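You operate a simulated robot arm through the tools that you are given. There is no shell and no other tool.

The job below is to be done with a simulated robot arm. You get a single attempt, and the scene is never put back.

TASK
Fill the oil filler glass to its 600 ML line with the grade that the tank's plate names.
Fine: stand the jug back and shut the flap; leave the other jugs as they are. Set down upright: what you pick out.

The check looks at the end state, three seconds after you hand in, the way a careful person would. Anything else that was tipped, shoved, dropped, spilled or broken makes it a failure.

THE ROBOT
A 7-joint arm with a fingered hand, fixed in place. Base frame: the origin is on the floor under the middle of its stand, x ahead of it, y to its left, z up; the work surface is at about z = 520. Readings come in mm, degrees, newtons and seconds.
With the tool pointing down near the work surface it reaches from about 100 to 660 mm from the base axis. Its first joint turns from -166.0 to 166.0 degrees. Payload 4 kg.
The tool frame sits at the grasp point between the pads (the TCP): z along the fingers, y along the line on which they close. The tips reach 26 mm beyond it. The gripper opens to 148 mm; its body begins 73 mm behind the TCP. The gripper is a hand of 3 fingers: y runs from the thumb to the fingers, the wrist lies at [0, 0, -239] in the tool frame.
Orientation is told as [roll, pitch, yaw] about the base's x, y, z axes, in that order, counted from this pose: with the fingers straight down and closing along the base's y, the tool's x points along the base's -x, its y along +y and its z along -z.

THE INTERFACE
- The arm moves only by the tool jog_arm. Its arguments are lists of equal length, an entry for each row: "travel": the shift along the tool's x, y, z in units of 30 mm (1.0 is 30 mm), a list of three; "turn": the turn, a rotation vector about the tool's x, y, z in units of 6 degrees (1.0 is 6 degrees), a list of three. In form: {"travel": [[dx, dy, dz], ...], "turn": [[wx, wy, wz], ...]}. A call has 1 to 20 rows; each row shifts and turns the commanded pose from where the row before left it, along the tool's axes as they then stand. A call with a number of a shift or a turn outside -1 to 1 is refused whole. Rows are played at 5 a second. More than 50 mm and 8.6 degrees between two rows, and nothing of the call is played. Where a pose cannot be reached the arm comes as near as it can. A force on the tool above 60 N (or 10 N above the force at the start of the call, whichever is more), or a blocked arm, ends the call early, and 0.2 s more pass. In this call time passes only in rows, and 0.2 s behind the last. The reply holds the time, the measured pose of the TCP, the force on the tool along the base axes, the opening and the grip force, in the units named above and with some noise, with the torque about the TCP (base axes, N m) and any sound that the robot's microphone picked up, and new pictures: "pictures" is both (left out), scene, wrist or none.
- Cameras (640 x 400 px; columns grow to the right, rows downward): "scene" is fixed at [215.2, -492.1, 1279.5]; the picture's right is [0.84, -0.54, 0.00], its down [-0.21, -0.32, -0.92] and it looks along [0.50, 0.78, -0.38] (base axes); focal length 214 px, centre (320, 200). "wrist" rides on the gripper at [68, -39, -90] in the tool frame; the picture's right is [0.50, 0.87, 0.00], its down [-0.66, 0.38, -0.65] and it looks along [-0.57, 0.33, 0.76] (tool axes); focal length 222 px, centre (320, 200). There is no depth. A picture from a camera that has moved, and an enlarged one, comes with that camera's place and axes in the base frame and with its lens. The place of the scene camera against the robot may be out by one fixed shift of up to 18 mm in any direction.
- slide_trunk(by): slides the trunk up (or, below 0, down) by that many mm; the arm rides with it, the base frame stays. It gives what a move gives, with no picture.
- curl_fingers(finger1, finger2, thumb_bend): sets how far each is bent, from 0 (flat) to 1 (curled in); at 0.3 the hand is open as for a grip, at 0.7 the pads meet at the TCP. One left out holds its place. A second passes; each finger stops where it meets its share of the squeeze, and holds until it gets a number again. It is the only way to open and close the hand. It gives what a move gives, with no picture; readings hold the bend of each and the force on the fingers (four entries, about 0 where the hand has none), thumb and palm.
- inspect(camera, box): a new picture of the part [left, top, right, bottom] of that camera's present view, enlarged. The clock stands still meanwhile.
- sign_off(): hands the job in; it is judged then, once.

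Nothing tells you positions but the pictures and the camera data. Unless the task says otherwise, let go and move clear before handing in.

The tools are called after ">>>" by a JSON object that holds its "fn" and its "kwargs". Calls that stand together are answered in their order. jog_arm: Moves the arm, as the interface text tells. Its arguments: {"type":"object","properties":{"travel":{"type":"array","items":{"type":"array","items":{"type":"number"}}},"turn":{"type":"array","items":{"type":"array","items":{"type":"number"}}},"pictures":{"type":"string","enum":["both","scene","wrist","none"]}},"required":["travel","turn"]} The other tools are called the same way: slide_trunk (by) moves the trunk up or down; curl_fingers (finger1, finger2, thumb_bend) moves the fingers one by one; inspect (camera, box) takes an enlarged picture of a part of a camera's view; sign_off () hands the job in.

At the start:

```text
clock: 0.0
eef_pos: [406.8, 130.1, 1331.2]
orientation: [0.0, -0.1, 0.0]
force: [0.4, 0.6, -0.7]
wrist_torque: [0.02, -0.01, 0.0]
width: 148.0
grip_force: 0.0
shape: jaw
bend: [0.3, 0.3, 0.3]
finger forces: [0.1, 0.0, 0.0, 0.1, 0.0, 0.1]
trunk travel left (down, up): [-525.0, 65.0]
```

scene: 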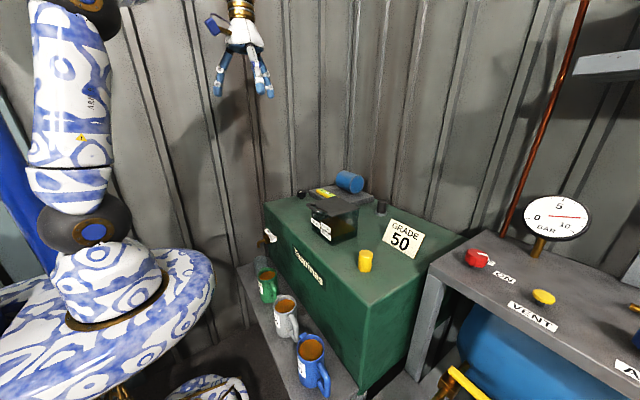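
wrist: 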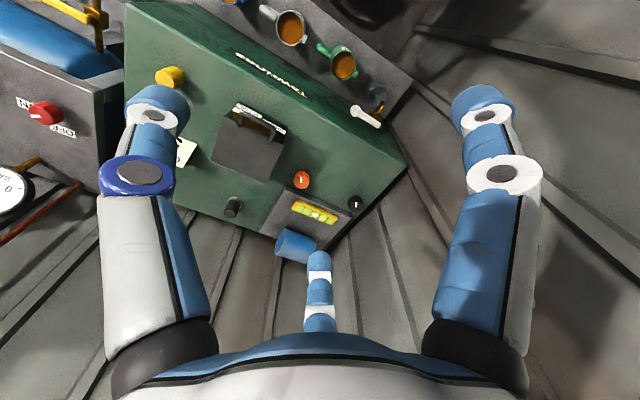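

I see a green tank with a plate "GRADE 50", a filler glass with a flap on top, and three or four jugs on a ledge in front. I'll enlarge the pictures to read labels before moving.

>>> {"fn": "inspect", "kwargs": {"camera": "scene", "box": [220, 220, 380, 400]}}

>>> {"fn": "inspect", "kwargs": {"camera": "scene", "box": [260, 150, 440, 280]}}

>>> {"fn": "inspect", "kwargs": {"camera": "wrist", "box": [180, 0, 420, 140]}}

>>> {"fn": "inspect", "kwargs": {"camera": "wrist", "box": [140, 70, 400, 270]}}

```text
2.22 times, centred on (300, 310) of scene
camera zoom: at [215.2, -492.1, 1279.5], right [0.84, -0.54, 0.0], down [-0.21, -0.32, -0.92], along [0.5, 0.78, -0.38], focal length 477 px, centre (364, -44)
```

zoom: 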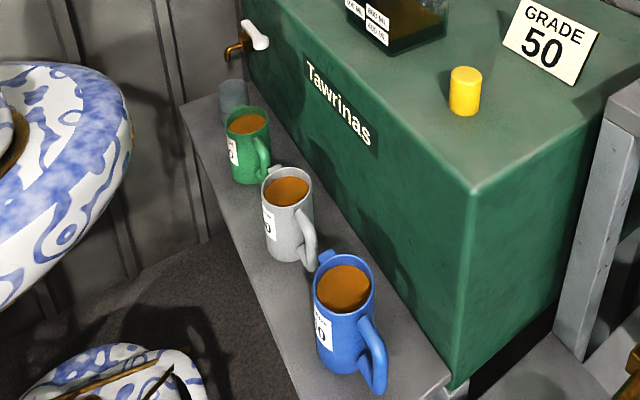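

```text
3.08 times, centred on (350, 215) of scene
camera zoom: at [215.2, -492.1, 1279.5], right [0.84, -0.54, 0.0], down [-0.21, -0.32, -0.92], along [0.5, 0.78, -0.38], focal length 660 px, centre (228, 154)
```

zoom: 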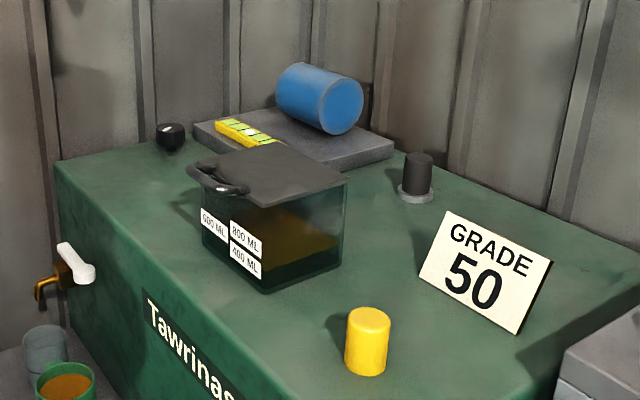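

```text
2.67 times, centred on (300, 70) of wrist
camera zoom: at [338.8, 90.0, 1422.1], right [-0.5, 0.87, 0.0], down [0.66, 0.38, 0.65], along [0.57, 0.33, -0.76], focal length 592 px, centre (373, 547)
```

zoom: 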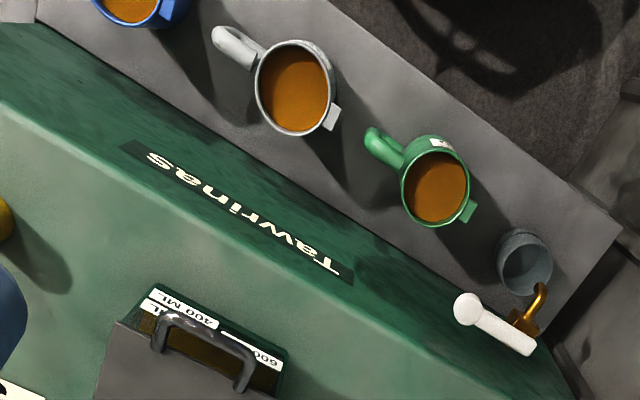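

```text
2.00 times, centred on (270, 170) of wrist
camera zoom: at [338.8, 90.0, 1422.1], right [-0.5, 0.87, 0.0], down [0.66, 0.38, 0.65], along [0.57, 0.33, -0.76], focal length 444 px, centre (420, 260)
```

zoom: 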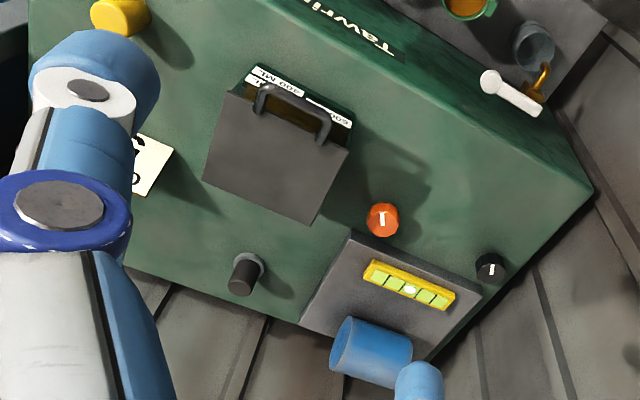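

The tank plate says GRADE 50. The three jugs stand at about x≈415 with y≈218 (green), 45 (grey) and -135 (blue), and the flap handle is at about (565, 68, 979). I'll move back and lower the trunk so I can read the jug labels.

>>> {"fn": "jog_arm", "kwargs": {"travel": [[0.85, -0.93, 0], [0.85, -0.93, 0], [0.85, -0.93, 0], [0.85, -0.93, 0], [0.85, -0.93, 0]], "turn": [[0, 0, 0], [0, 0, 0], [0, 0, 0], [0, 0, 0], [0, 0, 0]]}}

```text
clock: 1.2
eef_pos: [279.1, -9.8, 1333.0]
orientation: [0.0, 0.1, 0.0]
force: [-0.7, 0.4, 0.1]
wrist_torque: [0.01, -0.02, 0.0]
width: 147.7
grip_force: 0.0
shape: jaw
bend: [0.3, 0.3, 0.3]
finger forces: [0.0, 0.1, 0.0, 0.0, 0.0, 0.0]
trunk travel left (down, up): [-525.0, 65.0]
camera wrist: at [211.2, -48.7, 1423.6], right [-0.5, 0.87, 0.0], down [0.65, 0.38, 0.65], along [0.57, 0.33, -0.76], focal length 222 px, centre (320, 200)
```

scene: 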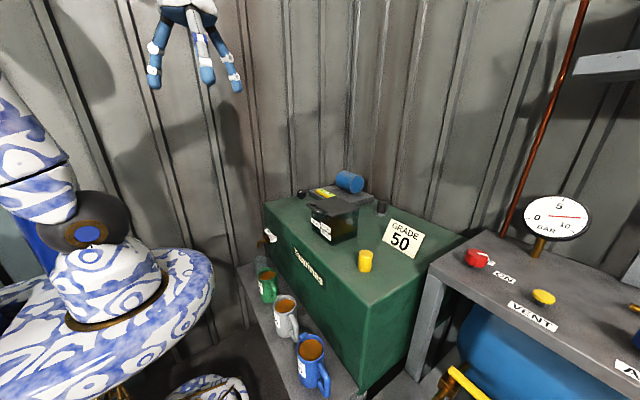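
wrist: 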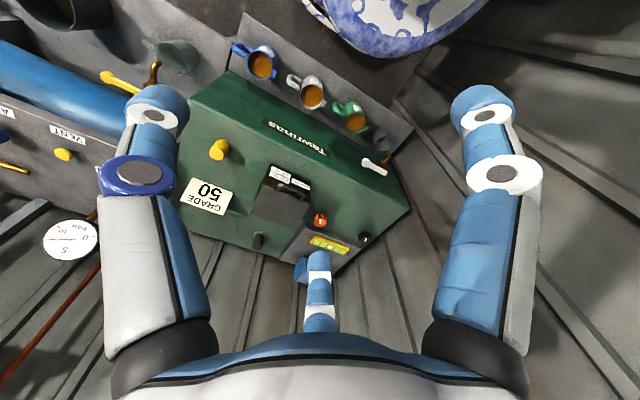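

The view from the wrist camera is clear now. I'll lower the trunk in clear air, well behind the jugs and tank.

>>> {"fn": "slide_trunk", "kwargs": {"by": -300}}

>>> {"fn": "jog_arm", "kwargs": {"travel": [[0.3, 0, 0]], "turn": [[0, 0, 0]]}}

```text
clock: 4.2
eef_pos: [279.6, -10.1, 1032.7]
orientation: [0.0, 0.0, 0.0]
force: [-0.4, 0.9, -0.1]
wrist_torque: [0.0, 0.04, -0.01]
width: 147.9
grip_force: 0.1
shape: jaw
bend: [0.3, 0.3, 0.3]
finger forces: [0.0, 0.1, 0.0, 0.1, 0.0, 0.0]
trunk travel left (down, up): [-225.0, 365.0]
```

```text
clock: 4.6
eef_pos: [271.1, -9.5, 1032.9]
orientation: [0.0, 0.0, 0.0]
force: [0.3, -0.3, 0.1]
wrist_torque: [0.02, -0.01, 0.0]
width: 147.9
grip_force: 0.1
shape: jaw
bend: [0.3, 0.3, 0.3]
finger forces: [0.0, 0.1, 0.0, 0.0, 0.0, 0.0]
trunk travel left (down, up): [-225.0, 365.0]
camera wrist: at [202.6, -48.6, 1123.5], right [-0.5, 0.87, 0.0], down [0.66, 0.38, 0.65], along [0.57, 0.33, -0.76], focal length 222 px, centre (320, 200)
```

scene: 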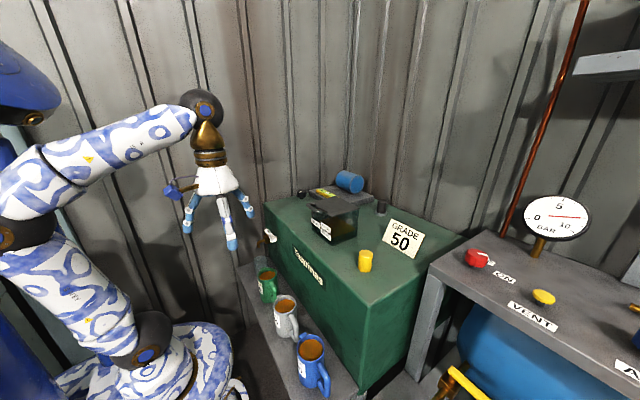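
wrist: 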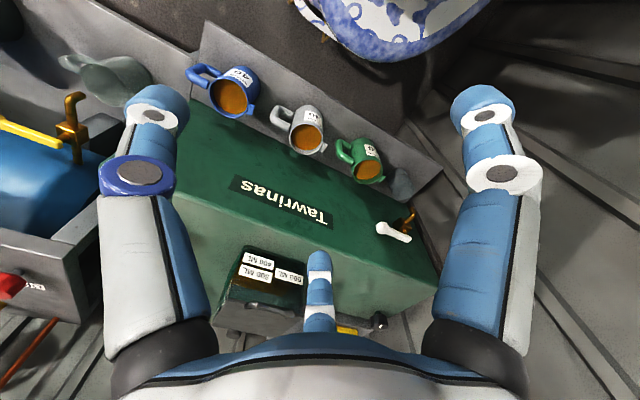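

>>> {"fn": "inspect", "kwargs": {"camera": "wrist", "box": [180, 50, 400, 190]}}

>>> {"fn": "inspect", "kwargs": {"camera": "wrist", "box": [210, 230, 330, 310]}}

>>> {"fn": "inspect", "kwargs": {"camera": "wrist", "box": [195, 55, 275, 105]}}

>>> {"fn": "inspect", "kwargs": {"camera": "wrist", "box": [270, 90, 400, 190]}}

```text
2.86 times, centred on (290, 120) of wrist
camera zoom: at [202.6, -48.6, 1123.5], right [-0.5, 0.87, 0.0], down [0.66, 0.38, 0.65], along [0.57, 0.33, -0.76], focal length 635 px, centre (406, 429)
```

zoom: 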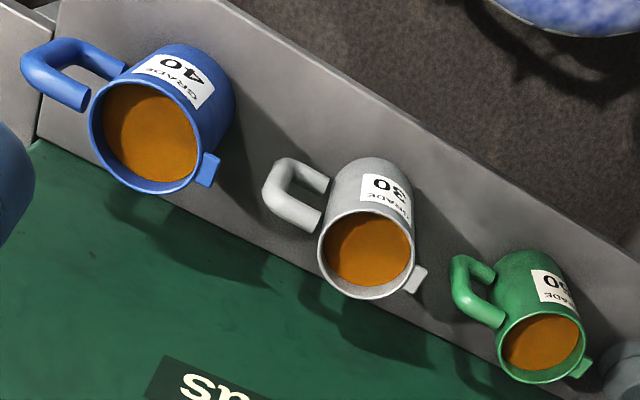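

```text
5.00 times, centred on (270, 270) of wrist
camera zoom: at [202.6, -48.6, 1123.5], right [-0.5, 0.87, 0.0], down [0.66, 0.38, 0.65], along [0.57, 0.33, -0.76], focal length 1111 px, centre (570, -150)
```

zoom: 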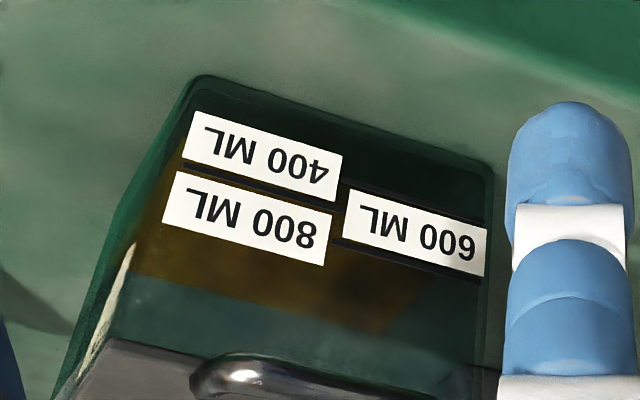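

```text
8.00 times, centred on (235, 80) of wrist
camera zoom: at [202.6, -48.6, 1123.5], right [-0.5, 0.87, 0.0], down [0.66, 0.38, 0.65], along [0.57, 0.33, -0.76], focal length 1777 px, centre (1000, 1160)
```

zoom: 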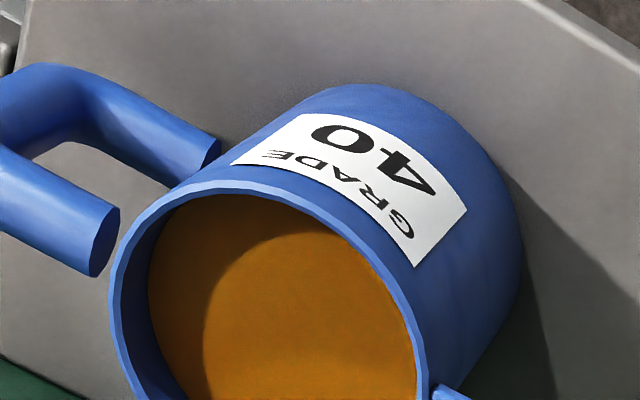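

```text
4.00 times, centred on (335, 140) of wrist
camera zoom: at [202.6, -48.6, 1123.5], right [-0.5, 0.87, 0.0], down [0.66, 0.38, 0.65], along [0.57, 0.33, -0.76], focal length 888 px, centre (260, 440)
```

zoom: 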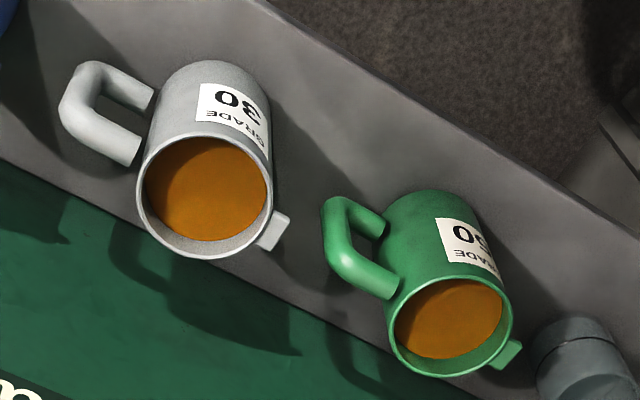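

The blue jug reads GRADE 40 and the grey GRADE 30. The green should be 50, so I'll enlarge its label to confirm.

>>> {"fn": "inspect", "kwargs": {"camera": "wrist", "box": [340, 135, 390, 185]}}

>>> {"fn": "inspect", "kwargs": {"camera": "scene", "box": [250, 260, 290, 310]}}

>>> {"fn": "inspect", "kwargs": {"camera": "scene", "box": [300, 180, 380, 250]}}

```text
8.00 times, centred on (365, 160) of wrist
camera zoom: at [202.6, -48.6, 1123.5], right [-0.5, 0.87, 0.0], down [0.66, 0.38, 0.65], along [0.57, 0.33, -0.76], focal length 1777 px, centre (-40, 520)
```

zoom: 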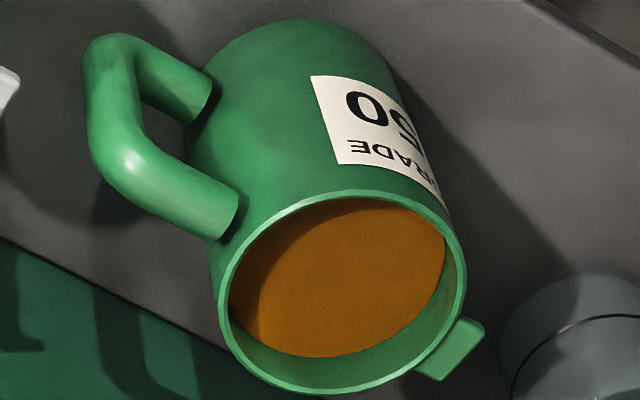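

```text
8.00 times, centred on (270, 285) of scene
camera zoom: at [215.2, -492.1, 1279.5], right [0.84, -0.54, 0.0], down [-0.21, -0.32, -0.92], along [0.5, 0.78, -0.38], focal length 1716 px, centre (720, -480)
```

zoom: 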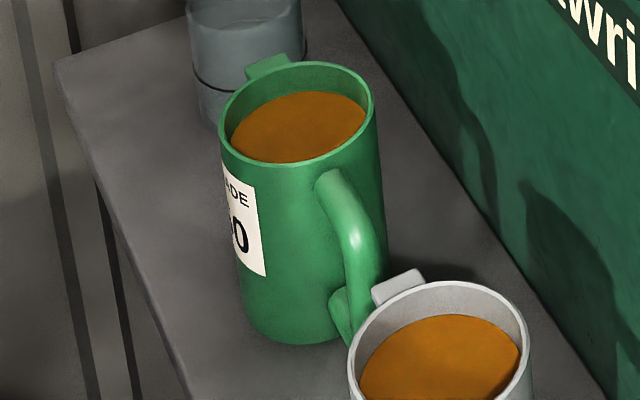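

```text
5.71 times, centred on (340, 215) of scene
camera zoom: at [215.2, -492.1, 1279.5], right [0.84, -0.54, 0.0], down [-0.21, -0.32, -0.92], along [0.5, 0.78, -0.38], focal length 1226 px, centre (206, 114)
```

zoom: 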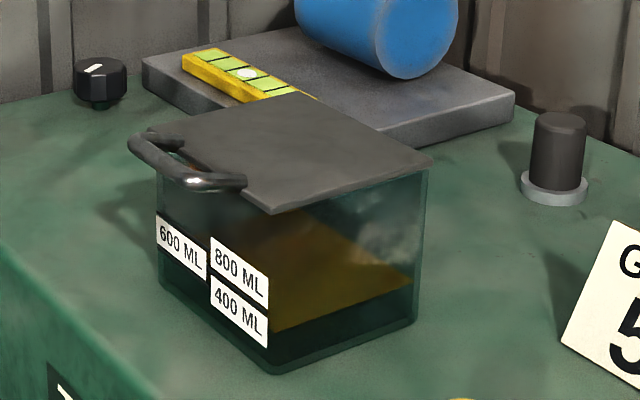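

The green jug reads GRADE 50, so it's the one to use. Next I'll look closely at the marks on the glass.

>>> {"fn": "inspect", "kwargs": {"camera": "wrist", "box": [235, 240, 315, 300]}}

>>> {"fn": "inspect", "kwargs": {"camera": "scene", "box": [306, 205, 346, 245]}}

```text
6.67 times, centred on (275, 270) of wrist
camera zoom: at [202.6, -48.6, 1123.5], right [-0.5, 0.87, 0.0], down [0.66, 0.38, 0.65], along [0.57, 0.33, -0.76], focal length 1481 px, centre (620, -267)
```

zoom: 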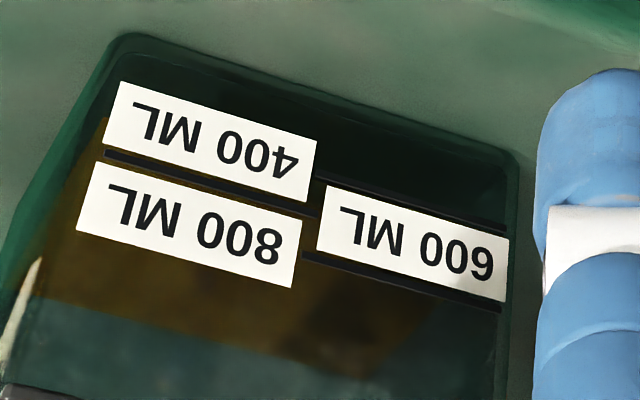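

```text
10.00 times, centred on (326, 225) of scene
camera zoom: at [215.2, -492.1, 1279.5], right [0.84, -0.54, 0.0], down [-0.21, -0.32, -0.92], along [0.5, 0.78, -0.38], focal length 2145 px, centre (260, -50)
```

zoom: 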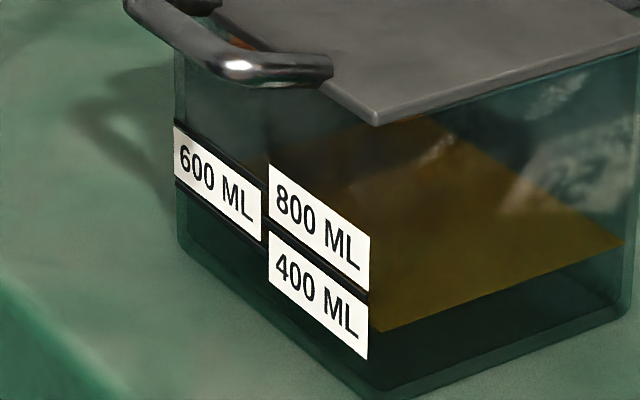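

The green jug is the GRADE 50. The lines run through the label centres, and the oil already stands at about the 400 line. Next I'll raise the wrist camera's view to study the flap, its handle and the hinge up close.

>>> {"fn": "jog_arm", "kwargs": {"travel": [[-0.85, -0.04, -0.12], [-0.85, -0.04, -0.12], [-0.85, -0.04, -0.12], [-0.85, -0.04, -0.12], [-0.85, -0.04, -0.12], [0, 0, 0], [0, 0, 0], [0, 0, 0], [0, 0, 0], [0, 0, 0]], "turn": [[0, 0, 0], [0, 0, 0], [0, 0, 0], [0, 0, 0], [0, 0, 0], [0, -1, 0], [0, -1, 0], [0, -1, 0], [0, -1, 0], [0, -1, 0]]}}

>>> {"fn": "inspect", "kwargs": {"camera": "wrist", "box": [200, 100, 440, 270]}}

```text
clock: 6.8
eef_pos: [398.0, -15.5, 1050.9]
orientation: [0.0, -30.0, -0.1]
force: [0.8, -0.7, -0.1]
wrist_torque: [-0.01, 0.02, -0.02]
width: 148.0
grip_force: 0.1
shape: jaw
bend: [0.3, 0.3, 0.3]
finger forces: [0.0, 0.1, 0.1, 0.0, 0.1, 0.0]
trunk travel left (down, up): [-225.0, 365.0]
camera wrist: at [293.8, -54.3, 1095.0], right [-0.43, 0.87, -0.25], down [0.24, 0.38, 0.89], along [0.87, 0.33, -0.37], focal length 222 px, centre (320, 200)
```

scene: 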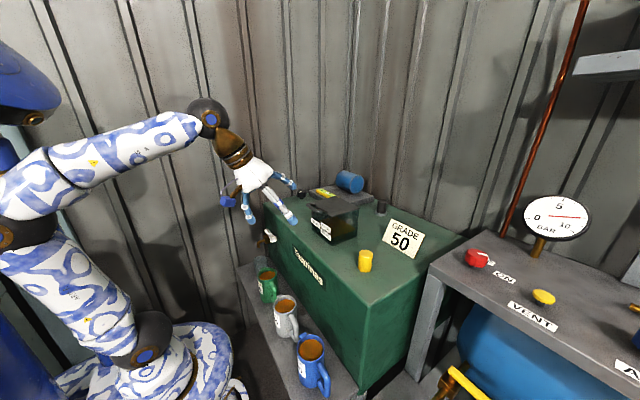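
wrist: 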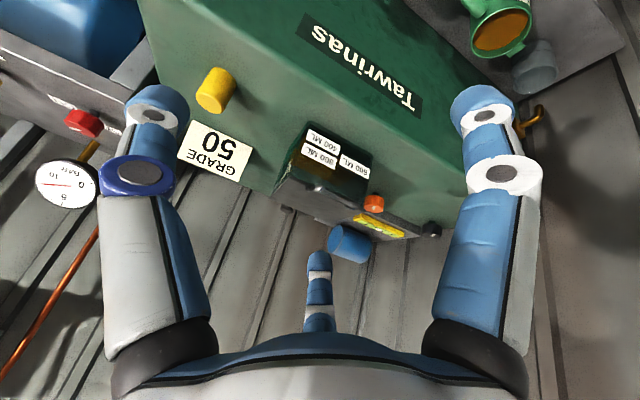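

```text
2.35 times, centred on (320, 185) of wrist
camera zoom: at [293.8, -54.3, 1095.0], right [-0.43, 0.87, -0.25], down [0.24, 0.38, 0.89], along [0.87, 0.33, -0.37], focal length 523 px, centre (320, 235)
```

zoom: 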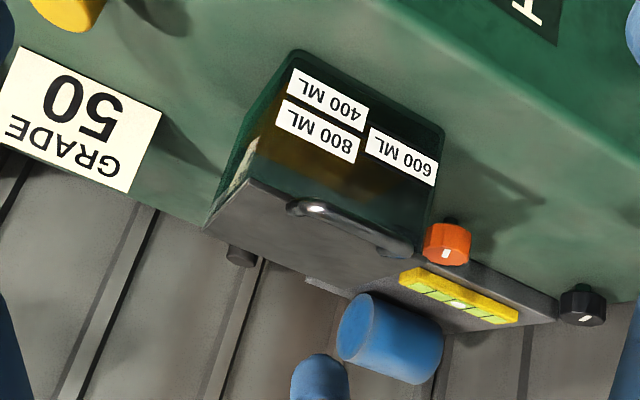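

>>> {"fn": "inspect", "kwargs": {"camera": "wrist", "box": [270, 115, 380, 215]}}

>>> {"fn": "inspect", "kwargs": {"camera": "scene", "box": [295, 180, 355, 220]}}

```text
4.00 times, centred on (325, 165) of wrist
camera zoom: at [293.8, -54.3, 1095.0], right [-0.43, 0.87, -0.25], down [0.24, 0.38, 0.89], along [0.87, 0.33, -0.37], focal length 888 px, centre (300, 340)
```

zoom: 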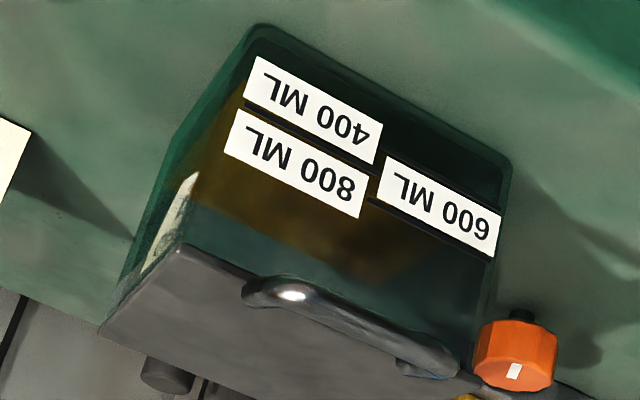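

```text
10.00 times, centred on (325, 200) of scene
camera zoom: at [215.2, -492.1, 1279.5], right [0.84, -0.54, 0.0], down [-0.21, -0.32, -0.92], along [0.5, 0.78, -0.38], focal length 2145 px, centre (270, 200)
```

zoom: 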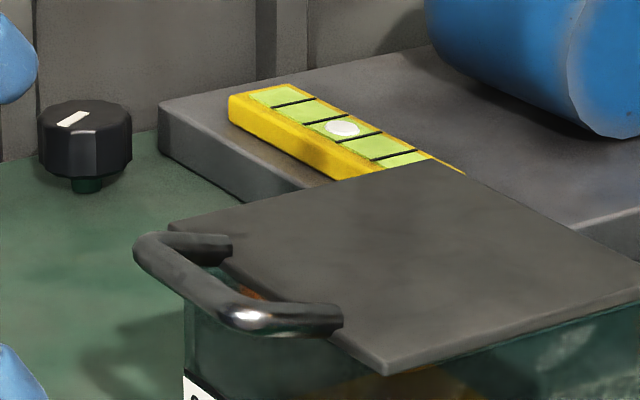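

>>> {"fn": "inspect", "kwargs": {"camera": "scene", "box": [200, 120, 320, 240]}}

>>> {"fn": "inspect", "kwargs": {"camera": "wrist", "box": [440, 0, 640, 130]}}

```text
3.33 times, centred on (260, 180) of scene
camera zoom: at [215.2, -492.1, 1279.5], right [0.84, -0.54, 0.0], down [-0.21, -0.32, -0.92], along [0.5, 0.78, -0.38], focal length 715 px, centre (520, 267)
```

zoom: 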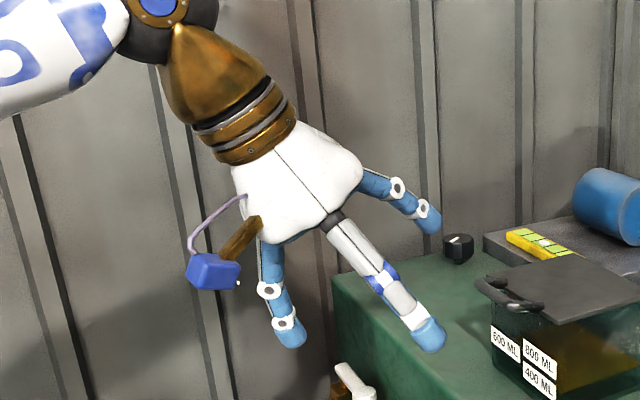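

```text
3.08 times, centred on (540, 65) of wrist
camera zoom: at [293.8, -54.3, 1095.0], right [-0.43, 0.87, -0.25], down [0.24, 0.38, 0.89], along [0.87, 0.33, -0.37], focal length 684 px, centre (-357, 615)
```

zoom: 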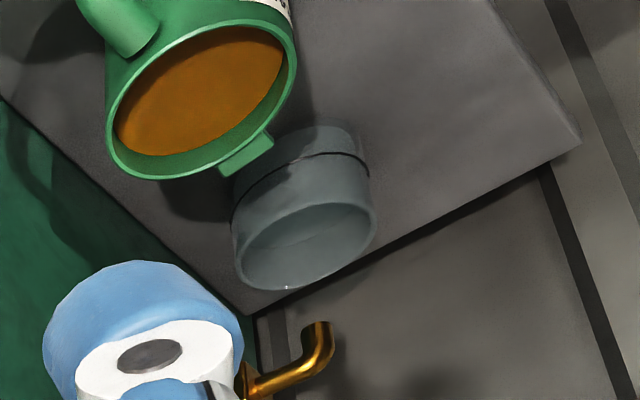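

The flap's bar is at about x≈537, y 19–94, z≈978, and the hinge is along the back at x≈692. A tap and a cup stand near the green jug, so I'll look at that corner from two places to measure clearances.

>>> {"fn": "jog_arm", "kwargs": {"travel": [[0, 0, 0], [0, 0, 0], [0, 0, 0], [0, 0, 0], [0, 0, 0], [0.705, 0.93, 0.95], [0.705, 0.93, 0.95], [0.705, 0.93, 0.95], [0.705, 0.93, 0.95], [0.705, 0.93, 0.95], [0.705, 0.93, 0.95], [0.705, 0.93, 0.95]], "turn": [[0, 1, 0], [0, 1, 0], [0, 1, 0], [0, 1, 0], [0, 1, 0], [0, 0, 0], [0, 0, 0], [0, 0, 0], [0, 0, 0], [0, 0, 0], [0, 0, 0], [0, 0, 0]]}}

>>> {"fn": "inspect", "kwargs": {"camera": "wrist", "box": [190, 60, 430, 260]}}

```text
clock: 9.4
eef_pos: [252.2, 179.0, 851.4]
orientation: [0.0, 0.0, 0.0]
force: [0.4, 0.5, -0.3]
wrist_torque: [0.01, 0.01, 0.0]
width: 147.8
grip_force: 0.1
shape: jaw
bend: [0.3, 0.3, 0.3]
finger forces: [0.0, 0.1, 0.1, 0.0, 0.1, 0.0]
trunk travel left (down, up): [-225.0, 365.0]
camera wrist: at [184.3, 140.1, 942.5], right [-0.5, 0.87, 0.0], down [0.66, 0.38, 0.65], along [0.57, 0.33, -0.76], focal length 222 px, centre (320, 200)
```

scene: 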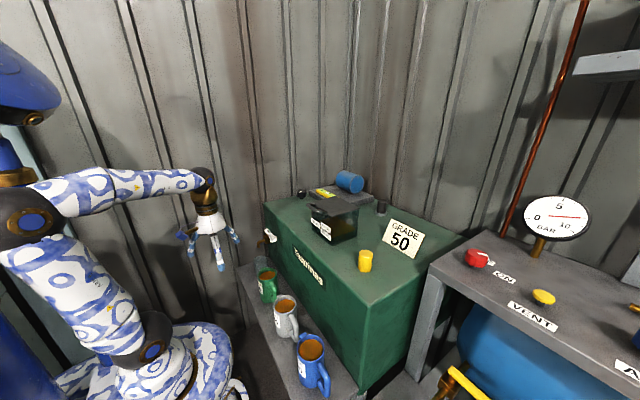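
wrist: 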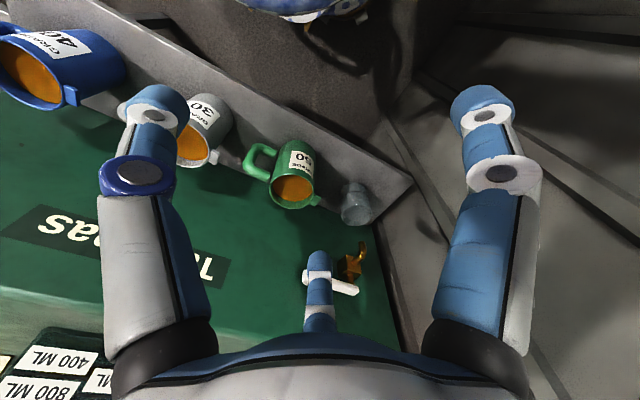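

```text
2.00 times, centred on (310, 160) of wrist
camera zoom: at [184.3, 140.1, 942.5], right [-0.5, 0.87, 0.0], down [0.66, 0.38, 0.65], along [0.57, 0.33, -0.76], focal length 444 px, centre (340, 280)
```

zoom: 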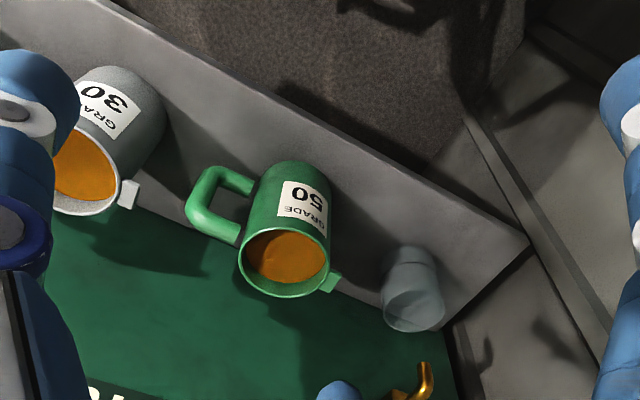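

The green jug's rim is centred at about (419, 220, 637). The cup is at (439, 379) and the tap spout at (437, 381, 680), so there is room for the hand. I'll now turn the hand horizontal, pointing at the tank with the thumb down, to take the flap's bar.

>>> {"fn": "jog_arm", "kwargs": {"travel": [[-0.895, -0.582, -0.948], [-0.895, -0.582, -0.948], [-0.895, -0.582, -0.948], [-0.895, -0.582, -0.948], [-0.895, -0.582, -0.948], [-0.895, -0.582, -0.948], [-0.895, -0.582, -0.948]], "turn": [[0, 0, 0], [0, 0, 0], [0, 0, 0], [0, 0, 0], [0, 0, 0], [0, 0, 0], [0, 0, 0]], "pictures": "scene"}}

>>> {"fn": "jog_arm", "kwargs": {"travel": [[0, 0, 0], [0, 0, 0], [0, 0, 0], [0, 0, 0], [0, 0, 0], [0, 0, 0], [0, 0, 0], [0, 0, 0], [0, 0, 0], [0, 0, 0], [0, 0, 0], [0, 0, 0], [0, 0, 0], [0, 0, 0], [0, 0, 0]], "turn": [[-0.77, -0.77, 0.77], [-0.77, -0.77, 0.77], [-0.77, -0.77, 0.77], [-0.77, -0.77, 0.77], [-0.77, -0.77, 0.77], [-0.77, -0.77, 0.77], [-0.77, -0.77, 0.77], [-0.77, -0.77, 0.77], [-0.77, -0.77, 0.77], [-0.77, -0.77, 0.77], [-0.77, -0.77, 0.77], [-0.77, -0.77, 0.77], [-0.77, -0.77, 0.77], [-0.77, -0.77, 0.77], [-0.77, -0.77, 0.77]]}}

```text
clock: 11.0
eef_pos: [435.5, 57.8, 1045.9]
orientation: [0.0, -0.3, 0.1]
force: [-1.0, -0.6, -0.3]
wrist_torque: [-0.06, -0.02, 0.01]
width: 148.1
grip_force: 0.0
shape: jaw
bend: [0.3, 0.3, 0.3]
finger forces: [0.1, 0.0, 0.1, 0.0, 0.0, 0.0]
out of reach, approached as far as the arm can: row 7
trunk travel left (down, up): [-225.0, 365.0]
```

scene: 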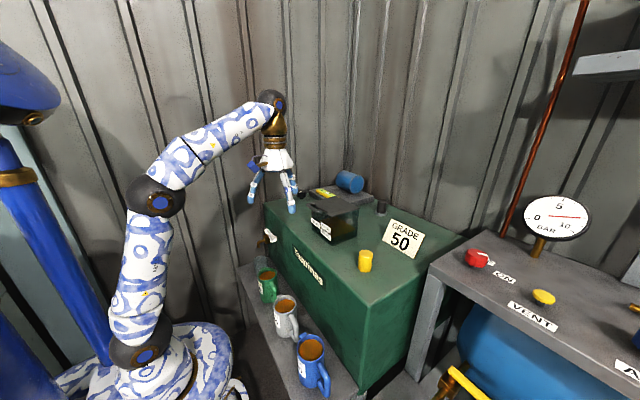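

```text
clock: 13.7
eef_pos: [473.8, 58.6, 984.9]
orientation: [66.2, -9.8, -73.7]
force: [0.3, -0.1, 0.3]
wrist_torque: [0.0, -0.03, 0.03]
width: 147.9
grip_force: 0.1
shape: jaw
bend: [0.3, 0.3, 0.3]
finger forces: [0.0, 0.1, 0.0, 0.1, 0.0, 0.0]
trunk travel left (down, up): [-225.0, 365.0]
stopped in row 13: the arm was blocked; the commanded pose is now the measured one
camera wrist: at [359.7, 94.7, 975.3], right [0.16, 0.7, 0.7], down [-0.27, -0.64, 0.71], along [0.95, -0.3, 0.09], focal length 222 px, centre (320, 200)
```

scene: 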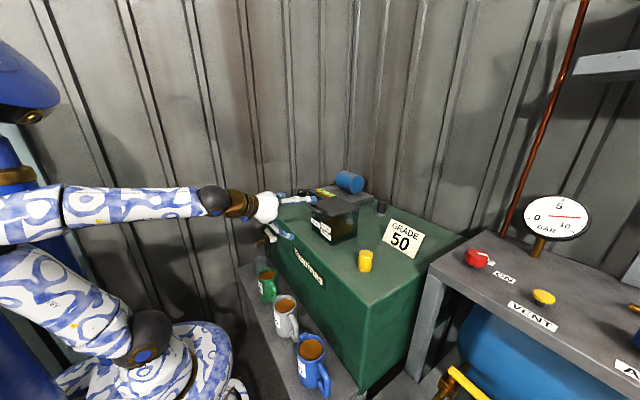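
wrist: 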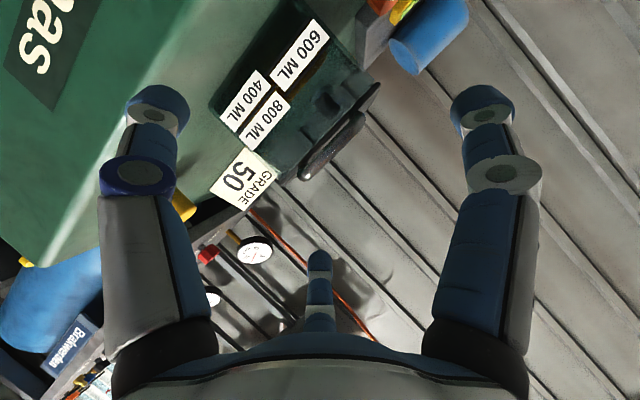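

The hand stopped short of horizontal: it hit an arm limit at this height, not a contact, as the forces are about zero. I'll take close-ups from here to pin down the bar and glass using wrist views only.

>>> {"fn": "inspect", "kwargs": {"camera": "wrist", "box": [200, 0, 400, 200]}}

>>> {"fn": "inspect", "kwargs": {"camera": "wrist", "box": [280, 60, 400, 200]}}

>>> {"fn": "inspect", "kwargs": {"camera": "scene", "box": [240, 160, 360, 260]}}

```text
2.00 times, centred on (300, 100) of wrist
camera zoom: at [359.7, 94.7, 975.3], right [0.16, 0.7, 0.7], down [-0.27, -0.64, 0.71], along [0.95, -0.3, 0.09], focal length 444 px, centre (360, 400)
```

zoom: 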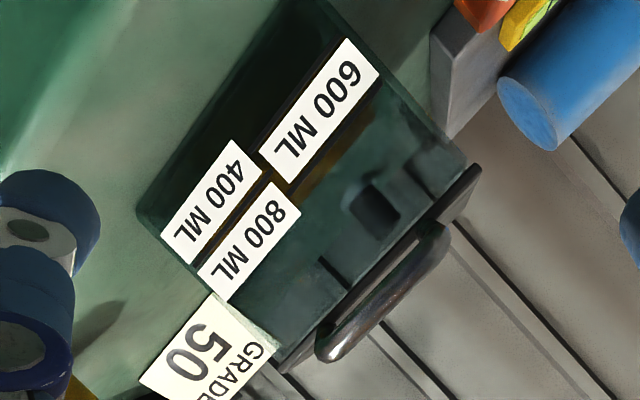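

```text
2.86 times, centred on (340, 130) of wrist
camera zoom: at [359.7, 94.7, 975.3], right [0.16, 0.7, 0.7], down [-0.27, -0.64, 0.71], along [0.95, -0.3, 0.09], focal length 635 px, centre (263, 400)
```

zoom: 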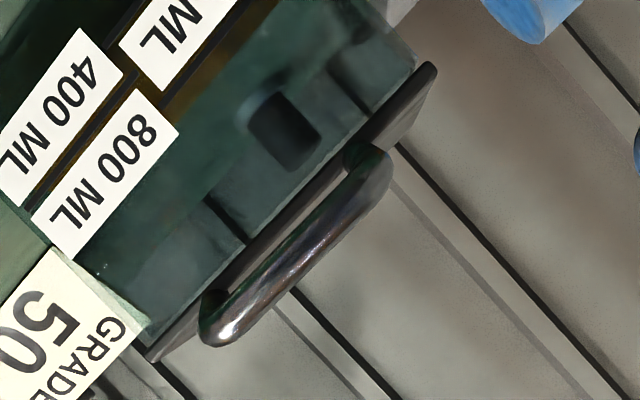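

```text
4.00 times, centred on (300, 210) of scene
camera zoom: at [215.2, -492.1, 1279.5], right [0.84, -0.54, 0.0], down [-0.21, -0.32, -0.92], along [0.5, 0.78, -0.38], focal length 858 px, centre (400, 160)
```

zoom: 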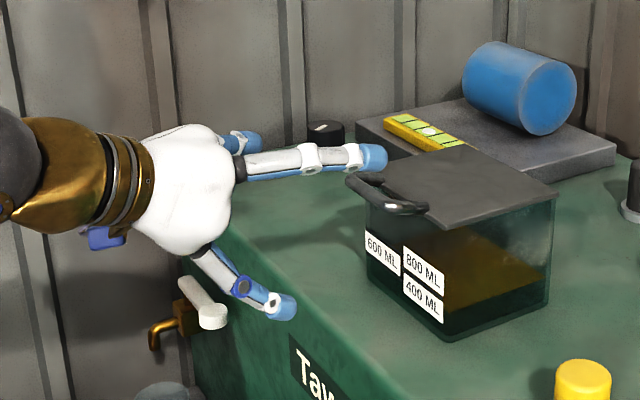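

The wrist views put the bar closer to x≈560, y≈69, z≈965–975. The arm sits low for this task, so I'll raise the trunk by 200, square up the hand pointing forward and about 25° down, and look again.

>>> {"fn": "slide_trunk", "kwargs": {"by": 200}}

>>> {"fn": "jog_arm", "kwargs": {"travel": [[0, 0, -1], [0, 0, 0], [0, 0, 0], [0, 0, 0]], "turn": [[0, 0, 0], [0.147, -0.6, 0.876], [0.147, -0.6, 0.876], [0.147, -0.6, 0.876]]}}

```text
clock: 15.8
eef_pos: [472.5, 59.0, 1183.7]
orientation: [66.3, -10.0, -73.6]
force: [0.9, -0.2, 0.4]
wrist_torque: [0.0, -0.02, 0.02]
width: 147.8
grip_force: 0.0
shape: jaw
bend: [0.3, 0.3, 0.3]
finger forces: [0.1, 0.0, 0.0, 0.1, 0.1, 0.0]
trunk travel left (down, up): [-425.0, 165.0]
```

```text
clock: 16.8
eef_pos: [447.2, 53.2, 1194.3]
orientation: [64.7, 0.3, -90.0]
force: [0.8, -0.8, -0.9]
wrist_torque: [0.01, 0.0, 0.0]
width: 148.3
grip_force: 0.1
shape: jaw
bend: [0.3, 0.3, 0.3]
finger forces: [0.0, 0.0, 0.0, 0.0, 0.0, 0.0]
trunk travel left (down, up): [-425.0, 165.0]
camera wrist: at [348.1, 120.5, 1198.7], right [0.37, 0.5, 0.79], down [-0.43, -0.66, 0.62], along [0.82, -0.57, -0.03], focal length 222 px, centre (320, 200)
```

scene: 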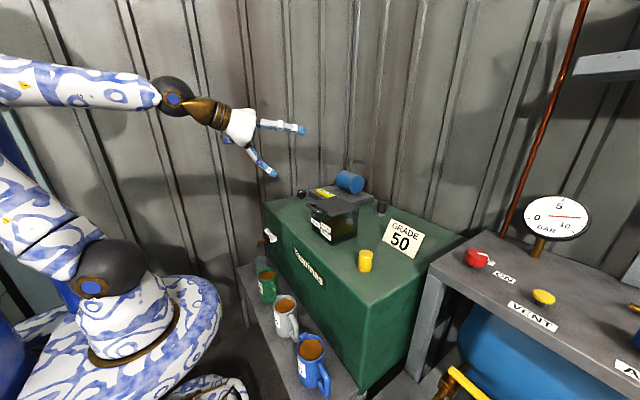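
wrist: 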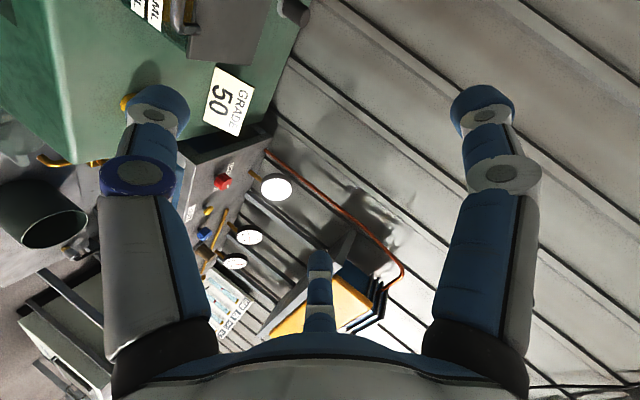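

The orientation is squared up now. I'll come down in front of the bar, keeping clear, for a close view.

>>> {"fn": "jog_arm", "kwargs": {"travel": [[0.089, -0.883, 0.523], [0.089, -0.883, 0.523], [0.089, -0.883, 0.523], [0.089, -0.883, 0.523], [0.089, -0.883, 0.523], [0.089, -0.883, 0.523]], "turn": [[0, 0, 0], [0, 0, 0], [0, 0, 0], [0, 0, 0], [0, 0, 0], [0, 0, 0]]}}

>>> {"fn": "inspect", "kwargs": {"camera": "wrist", "box": [250, 60, 400, 180]}}

>>> {"fn": "inspect", "kwargs": {"camera": "scene", "box": [270, 170, 370, 250]}}

```text
clock: 18.2
eef_pos: [481.4, 78.8, 1025.7]
orientation: [65.0, 0.1, -90.1]
force: [0.1, 0.0, -0.5]
wrist_torque: [0.01, -0.02, -0.02]
width: 147.8
grip_force: 0.1
shape: jaw
bend: [0.3, 0.3, 0.3]
finger forces: [0.0, 0.0, 0.0, 0.1, 0.0, 0.0]
out of reach, approached as far as the arm can: row 5, 6
trunk travel left (down, up): [-425.0, 165.0]
camera wrist: at [383.6, 144.7, 1029.5], right [0.37, 0.5, 0.79], down [-0.43, -0.66, 0.62], along [0.82, -0.57, -0.03], focal length 222 px, centre (320, 200)
```

scene: 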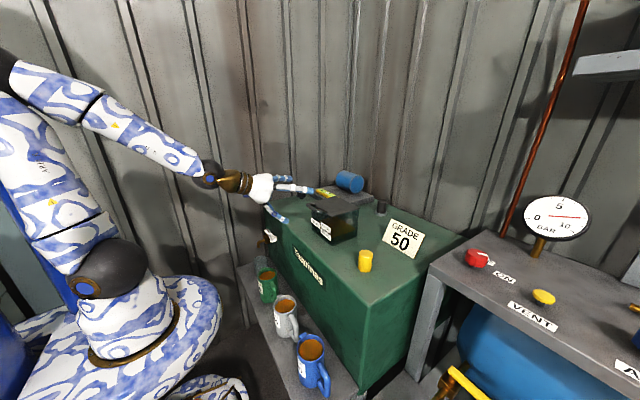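
wrist: 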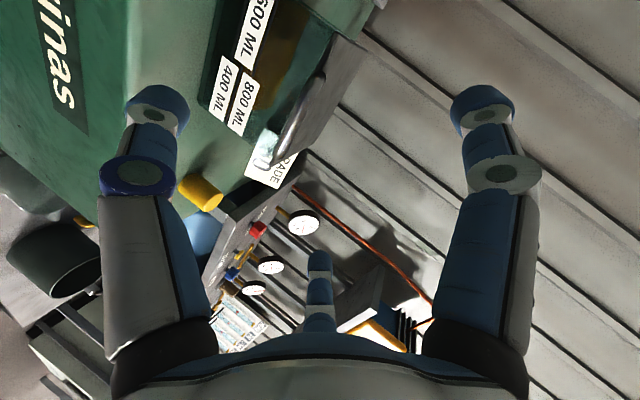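

```text
3.33 times, centred on (325, 120) of wrist
camera zoom: at [383.6, 144.7, 1029.5], right [0.37, 0.5, 0.79], down [-0.43, -0.66, 0.62], along [0.82, -0.57, -0.03], focal length 740 px, centre (303, 467)
```

zoom: 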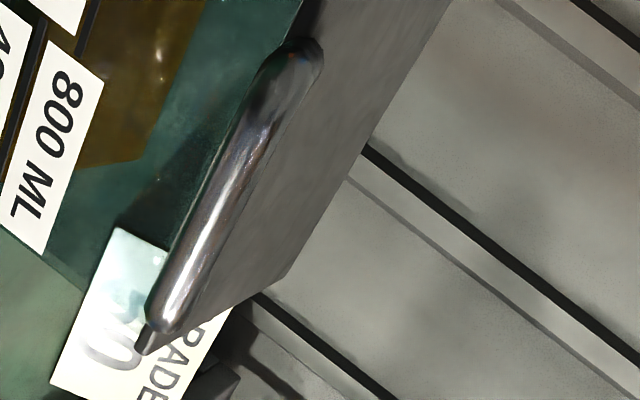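

```text
5.00 times, centred on (320, 210) of scene
camera zoom: at [215.2, -492.1, 1279.5], right [0.84, -0.54, 0.0], down [-0.21, -0.32, -0.92], along [0.5, 0.78, -0.38], focal length 1072 px, centre (320, 150)
```

zoom: 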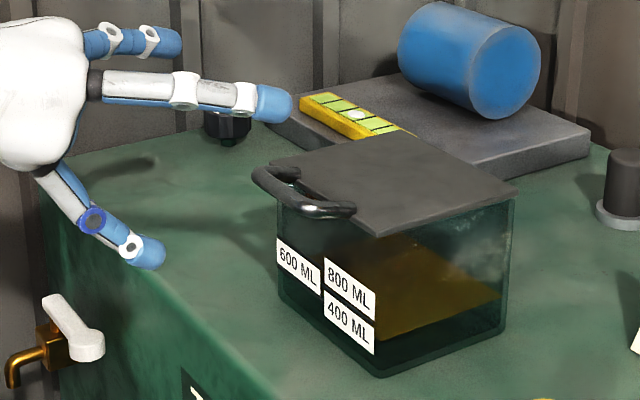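

The bar is at about (565, y 36–107, 965) and the flap runs from x≈583 to 701. I'll narrow the hand and move to just in front of the bar.

>>> {"fn": "curl_fingers", "kwargs": {"finger1": 0.45, "finger2": 0.45, "thumb_bend": 0.48}}

>>> {"fn": "jog_arm", "kwargs": {"travel": [[0.033, 0.095, 0.6], [0.033, 0.095, 0.6]], "turn": [[0, 0, 0], [0, 0, 0]]}}

>>> {"fn": "inspect", "kwargs": {"camera": "wrist", "box": [120, 20, 520, 270]}}

>>> {"fn": "inspect", "kwargs": {"camera": "scene", "box": [270, 170, 370, 250]}}

```text
clock: 19.2
eef_pos: [483.7, 77.2, 1025.5]
orientation: [65.0, 0.0, -90.0]
force: [-0.3, -0.2, 0.0]
wrist_torque: [-0.01, -0.02, 0.04]
width: 74.5
grip_force: 0.0
shape: fingers
bend: [0.45, 0.45, 0.48]
finger forces: [0.0, 0.0, 0.1, 0.0, 0.0, 0.1]
trunk travel left (down, up): [-425.0, 165.0]
```

```text
clock: 19.8
eef_pos: [516.8, 81.9, 1016.0]
orientation: [65.1, 0.1, -89.9]
force: [0.1, -1.1, -0.2]
wrist_torque: [0.01, 0.0, 0.0]
width: 74.1
grip_force: 0.0
shape: fingers
bend: [0.45, 0.45, 0.48]
finger forces: [0.1, 0.1, 0.1, 0.1, 0.0, 0.1]
trunk travel left (down, up): [-425.0, 165.0]
camera wrist: at [418.3, 148.3, 1018.0], right [0.36, 0.5, 0.79], down [-0.43, -0.66, 0.62], along [0.82, -0.56, -0.02], focal length 222 px, centre (320, 200)
```

scene: 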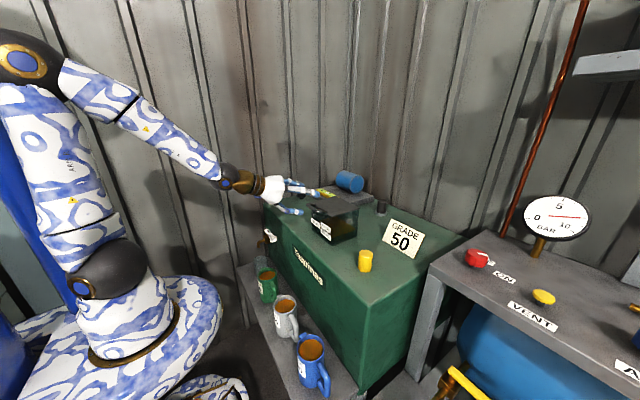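
wrist: 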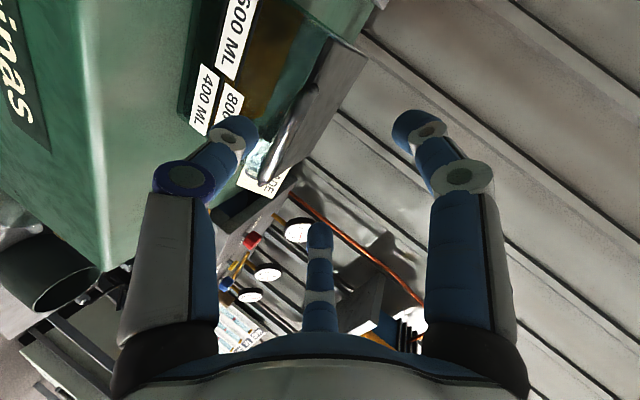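

```text
1.60 times, centred on (320, 145) of wrist
camera zoom: at [418.3, 148.3, 1018.0], right [0.36, 0.5, 0.79], down [-0.43, -0.66, 0.62], along [0.82, -0.56, -0.02], focal length 355 px, centre (320, 288)
```

zoom: 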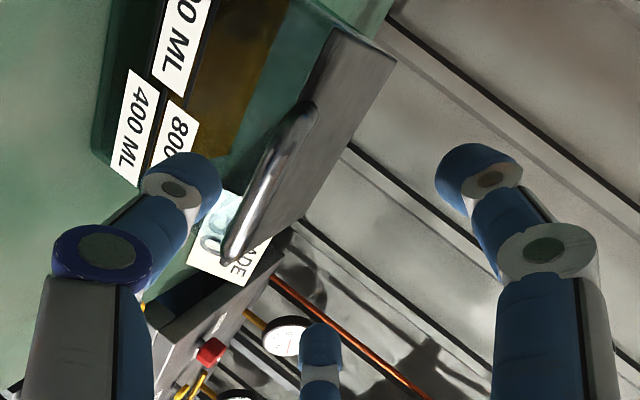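

```text
5.00 times, centred on (320, 210) of scene
camera zoom: at [215.2, -492.1, 1279.5], right [0.84, -0.54, 0.0], down [-0.21, -0.32, -0.92], along [0.5, 0.78, -0.38], focal length 1072 px, centre (320, 150)
```

zoom: 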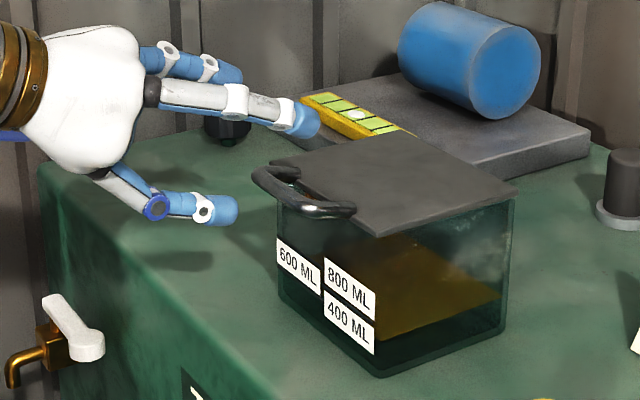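

Thumb is below and fingers are above the line of the bar. I'll align sideways first, then advance halfway and check.

>>> {"fn": "jog_arm", "kwargs": {"travel": [[-0.36, -0.9, 0], [0, 0, 0.8]], "turn": [[0, 0, 0], [0, 0, 0]], "pictures": "wrist"}}

>>> {"fn": "inspect", "kwargs": {"camera": "wrist", "box": [170, 60, 470, 260]}}

>>> {"fn": "inspect", "kwargs": {"camera": "scene", "box": [285, 175, 355, 235]}}

```text
clock: 20.4
eef_pos: [527.4, 69.1, 981.2]
orientation: [65.1, 0.1, -89.9]
force: [0.8, 0.7, 0.5]
wrist_torque: [0.01, -0.04, 0.03]
width: 74.2
grip_force: 0.0
shape: fingers
bend: [0.45, 0.45, 0.48]
finger forces: [0.1, 0.0, 0.1, 0.0, 0.1, 0.0]
trunk travel left (down, up): [-425.0, 165.0]
camera wrist: at [429.6, 135.9, 983.7], right [0.36, 0.5, 0.79], down [-0.43, -0.66, 0.62], along [0.82, -0.57, -0.02], focal length 222 px, centre (320, 200)
```

wrist: 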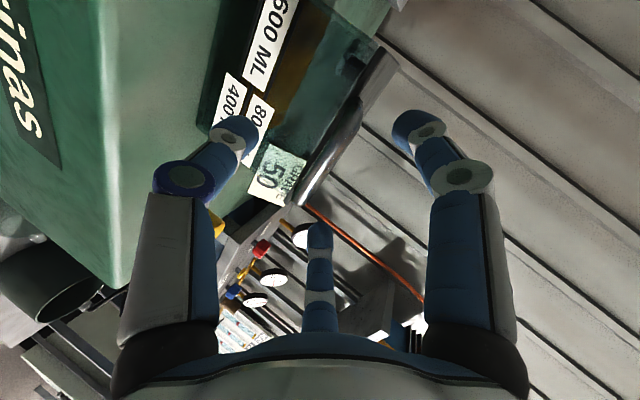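

```text
2.00 times, centred on (320, 160) of wrist
camera zoom: at [429.6, 135.9, 983.7], right [0.36, 0.5, 0.79], down [-0.43, -0.66, 0.62], along [0.82, -0.57, -0.02], focal length 444 px, centre (320, 280)
```

zoom: 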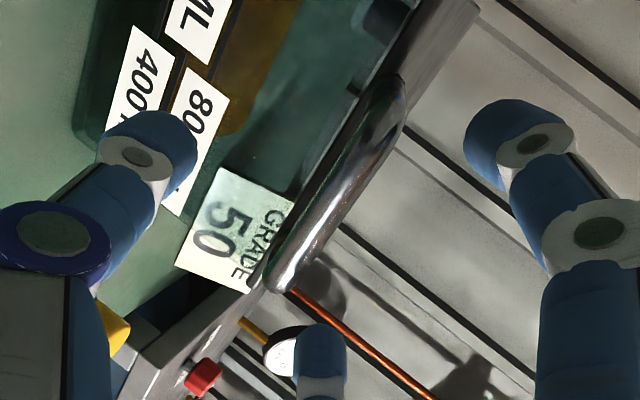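

```text
6.67 times, centred on (320, 205) of scene
camera zoom: at [215.2, -492.1, 1279.5], right [0.84, -0.54, 0.0], down [-0.21, -0.32, -0.92], along [0.5, 0.78, -0.38], focal length 1430 px, centre (320, 167)
```

zoom: 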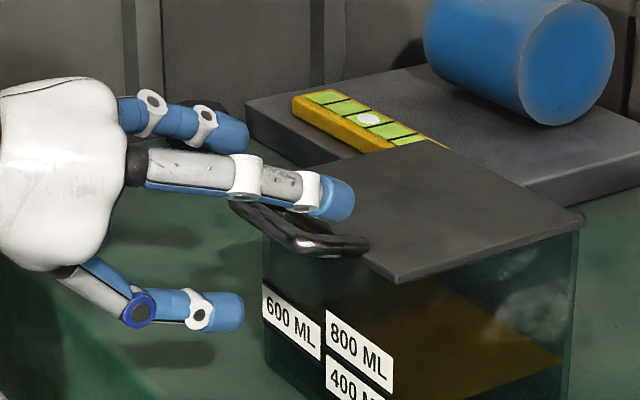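

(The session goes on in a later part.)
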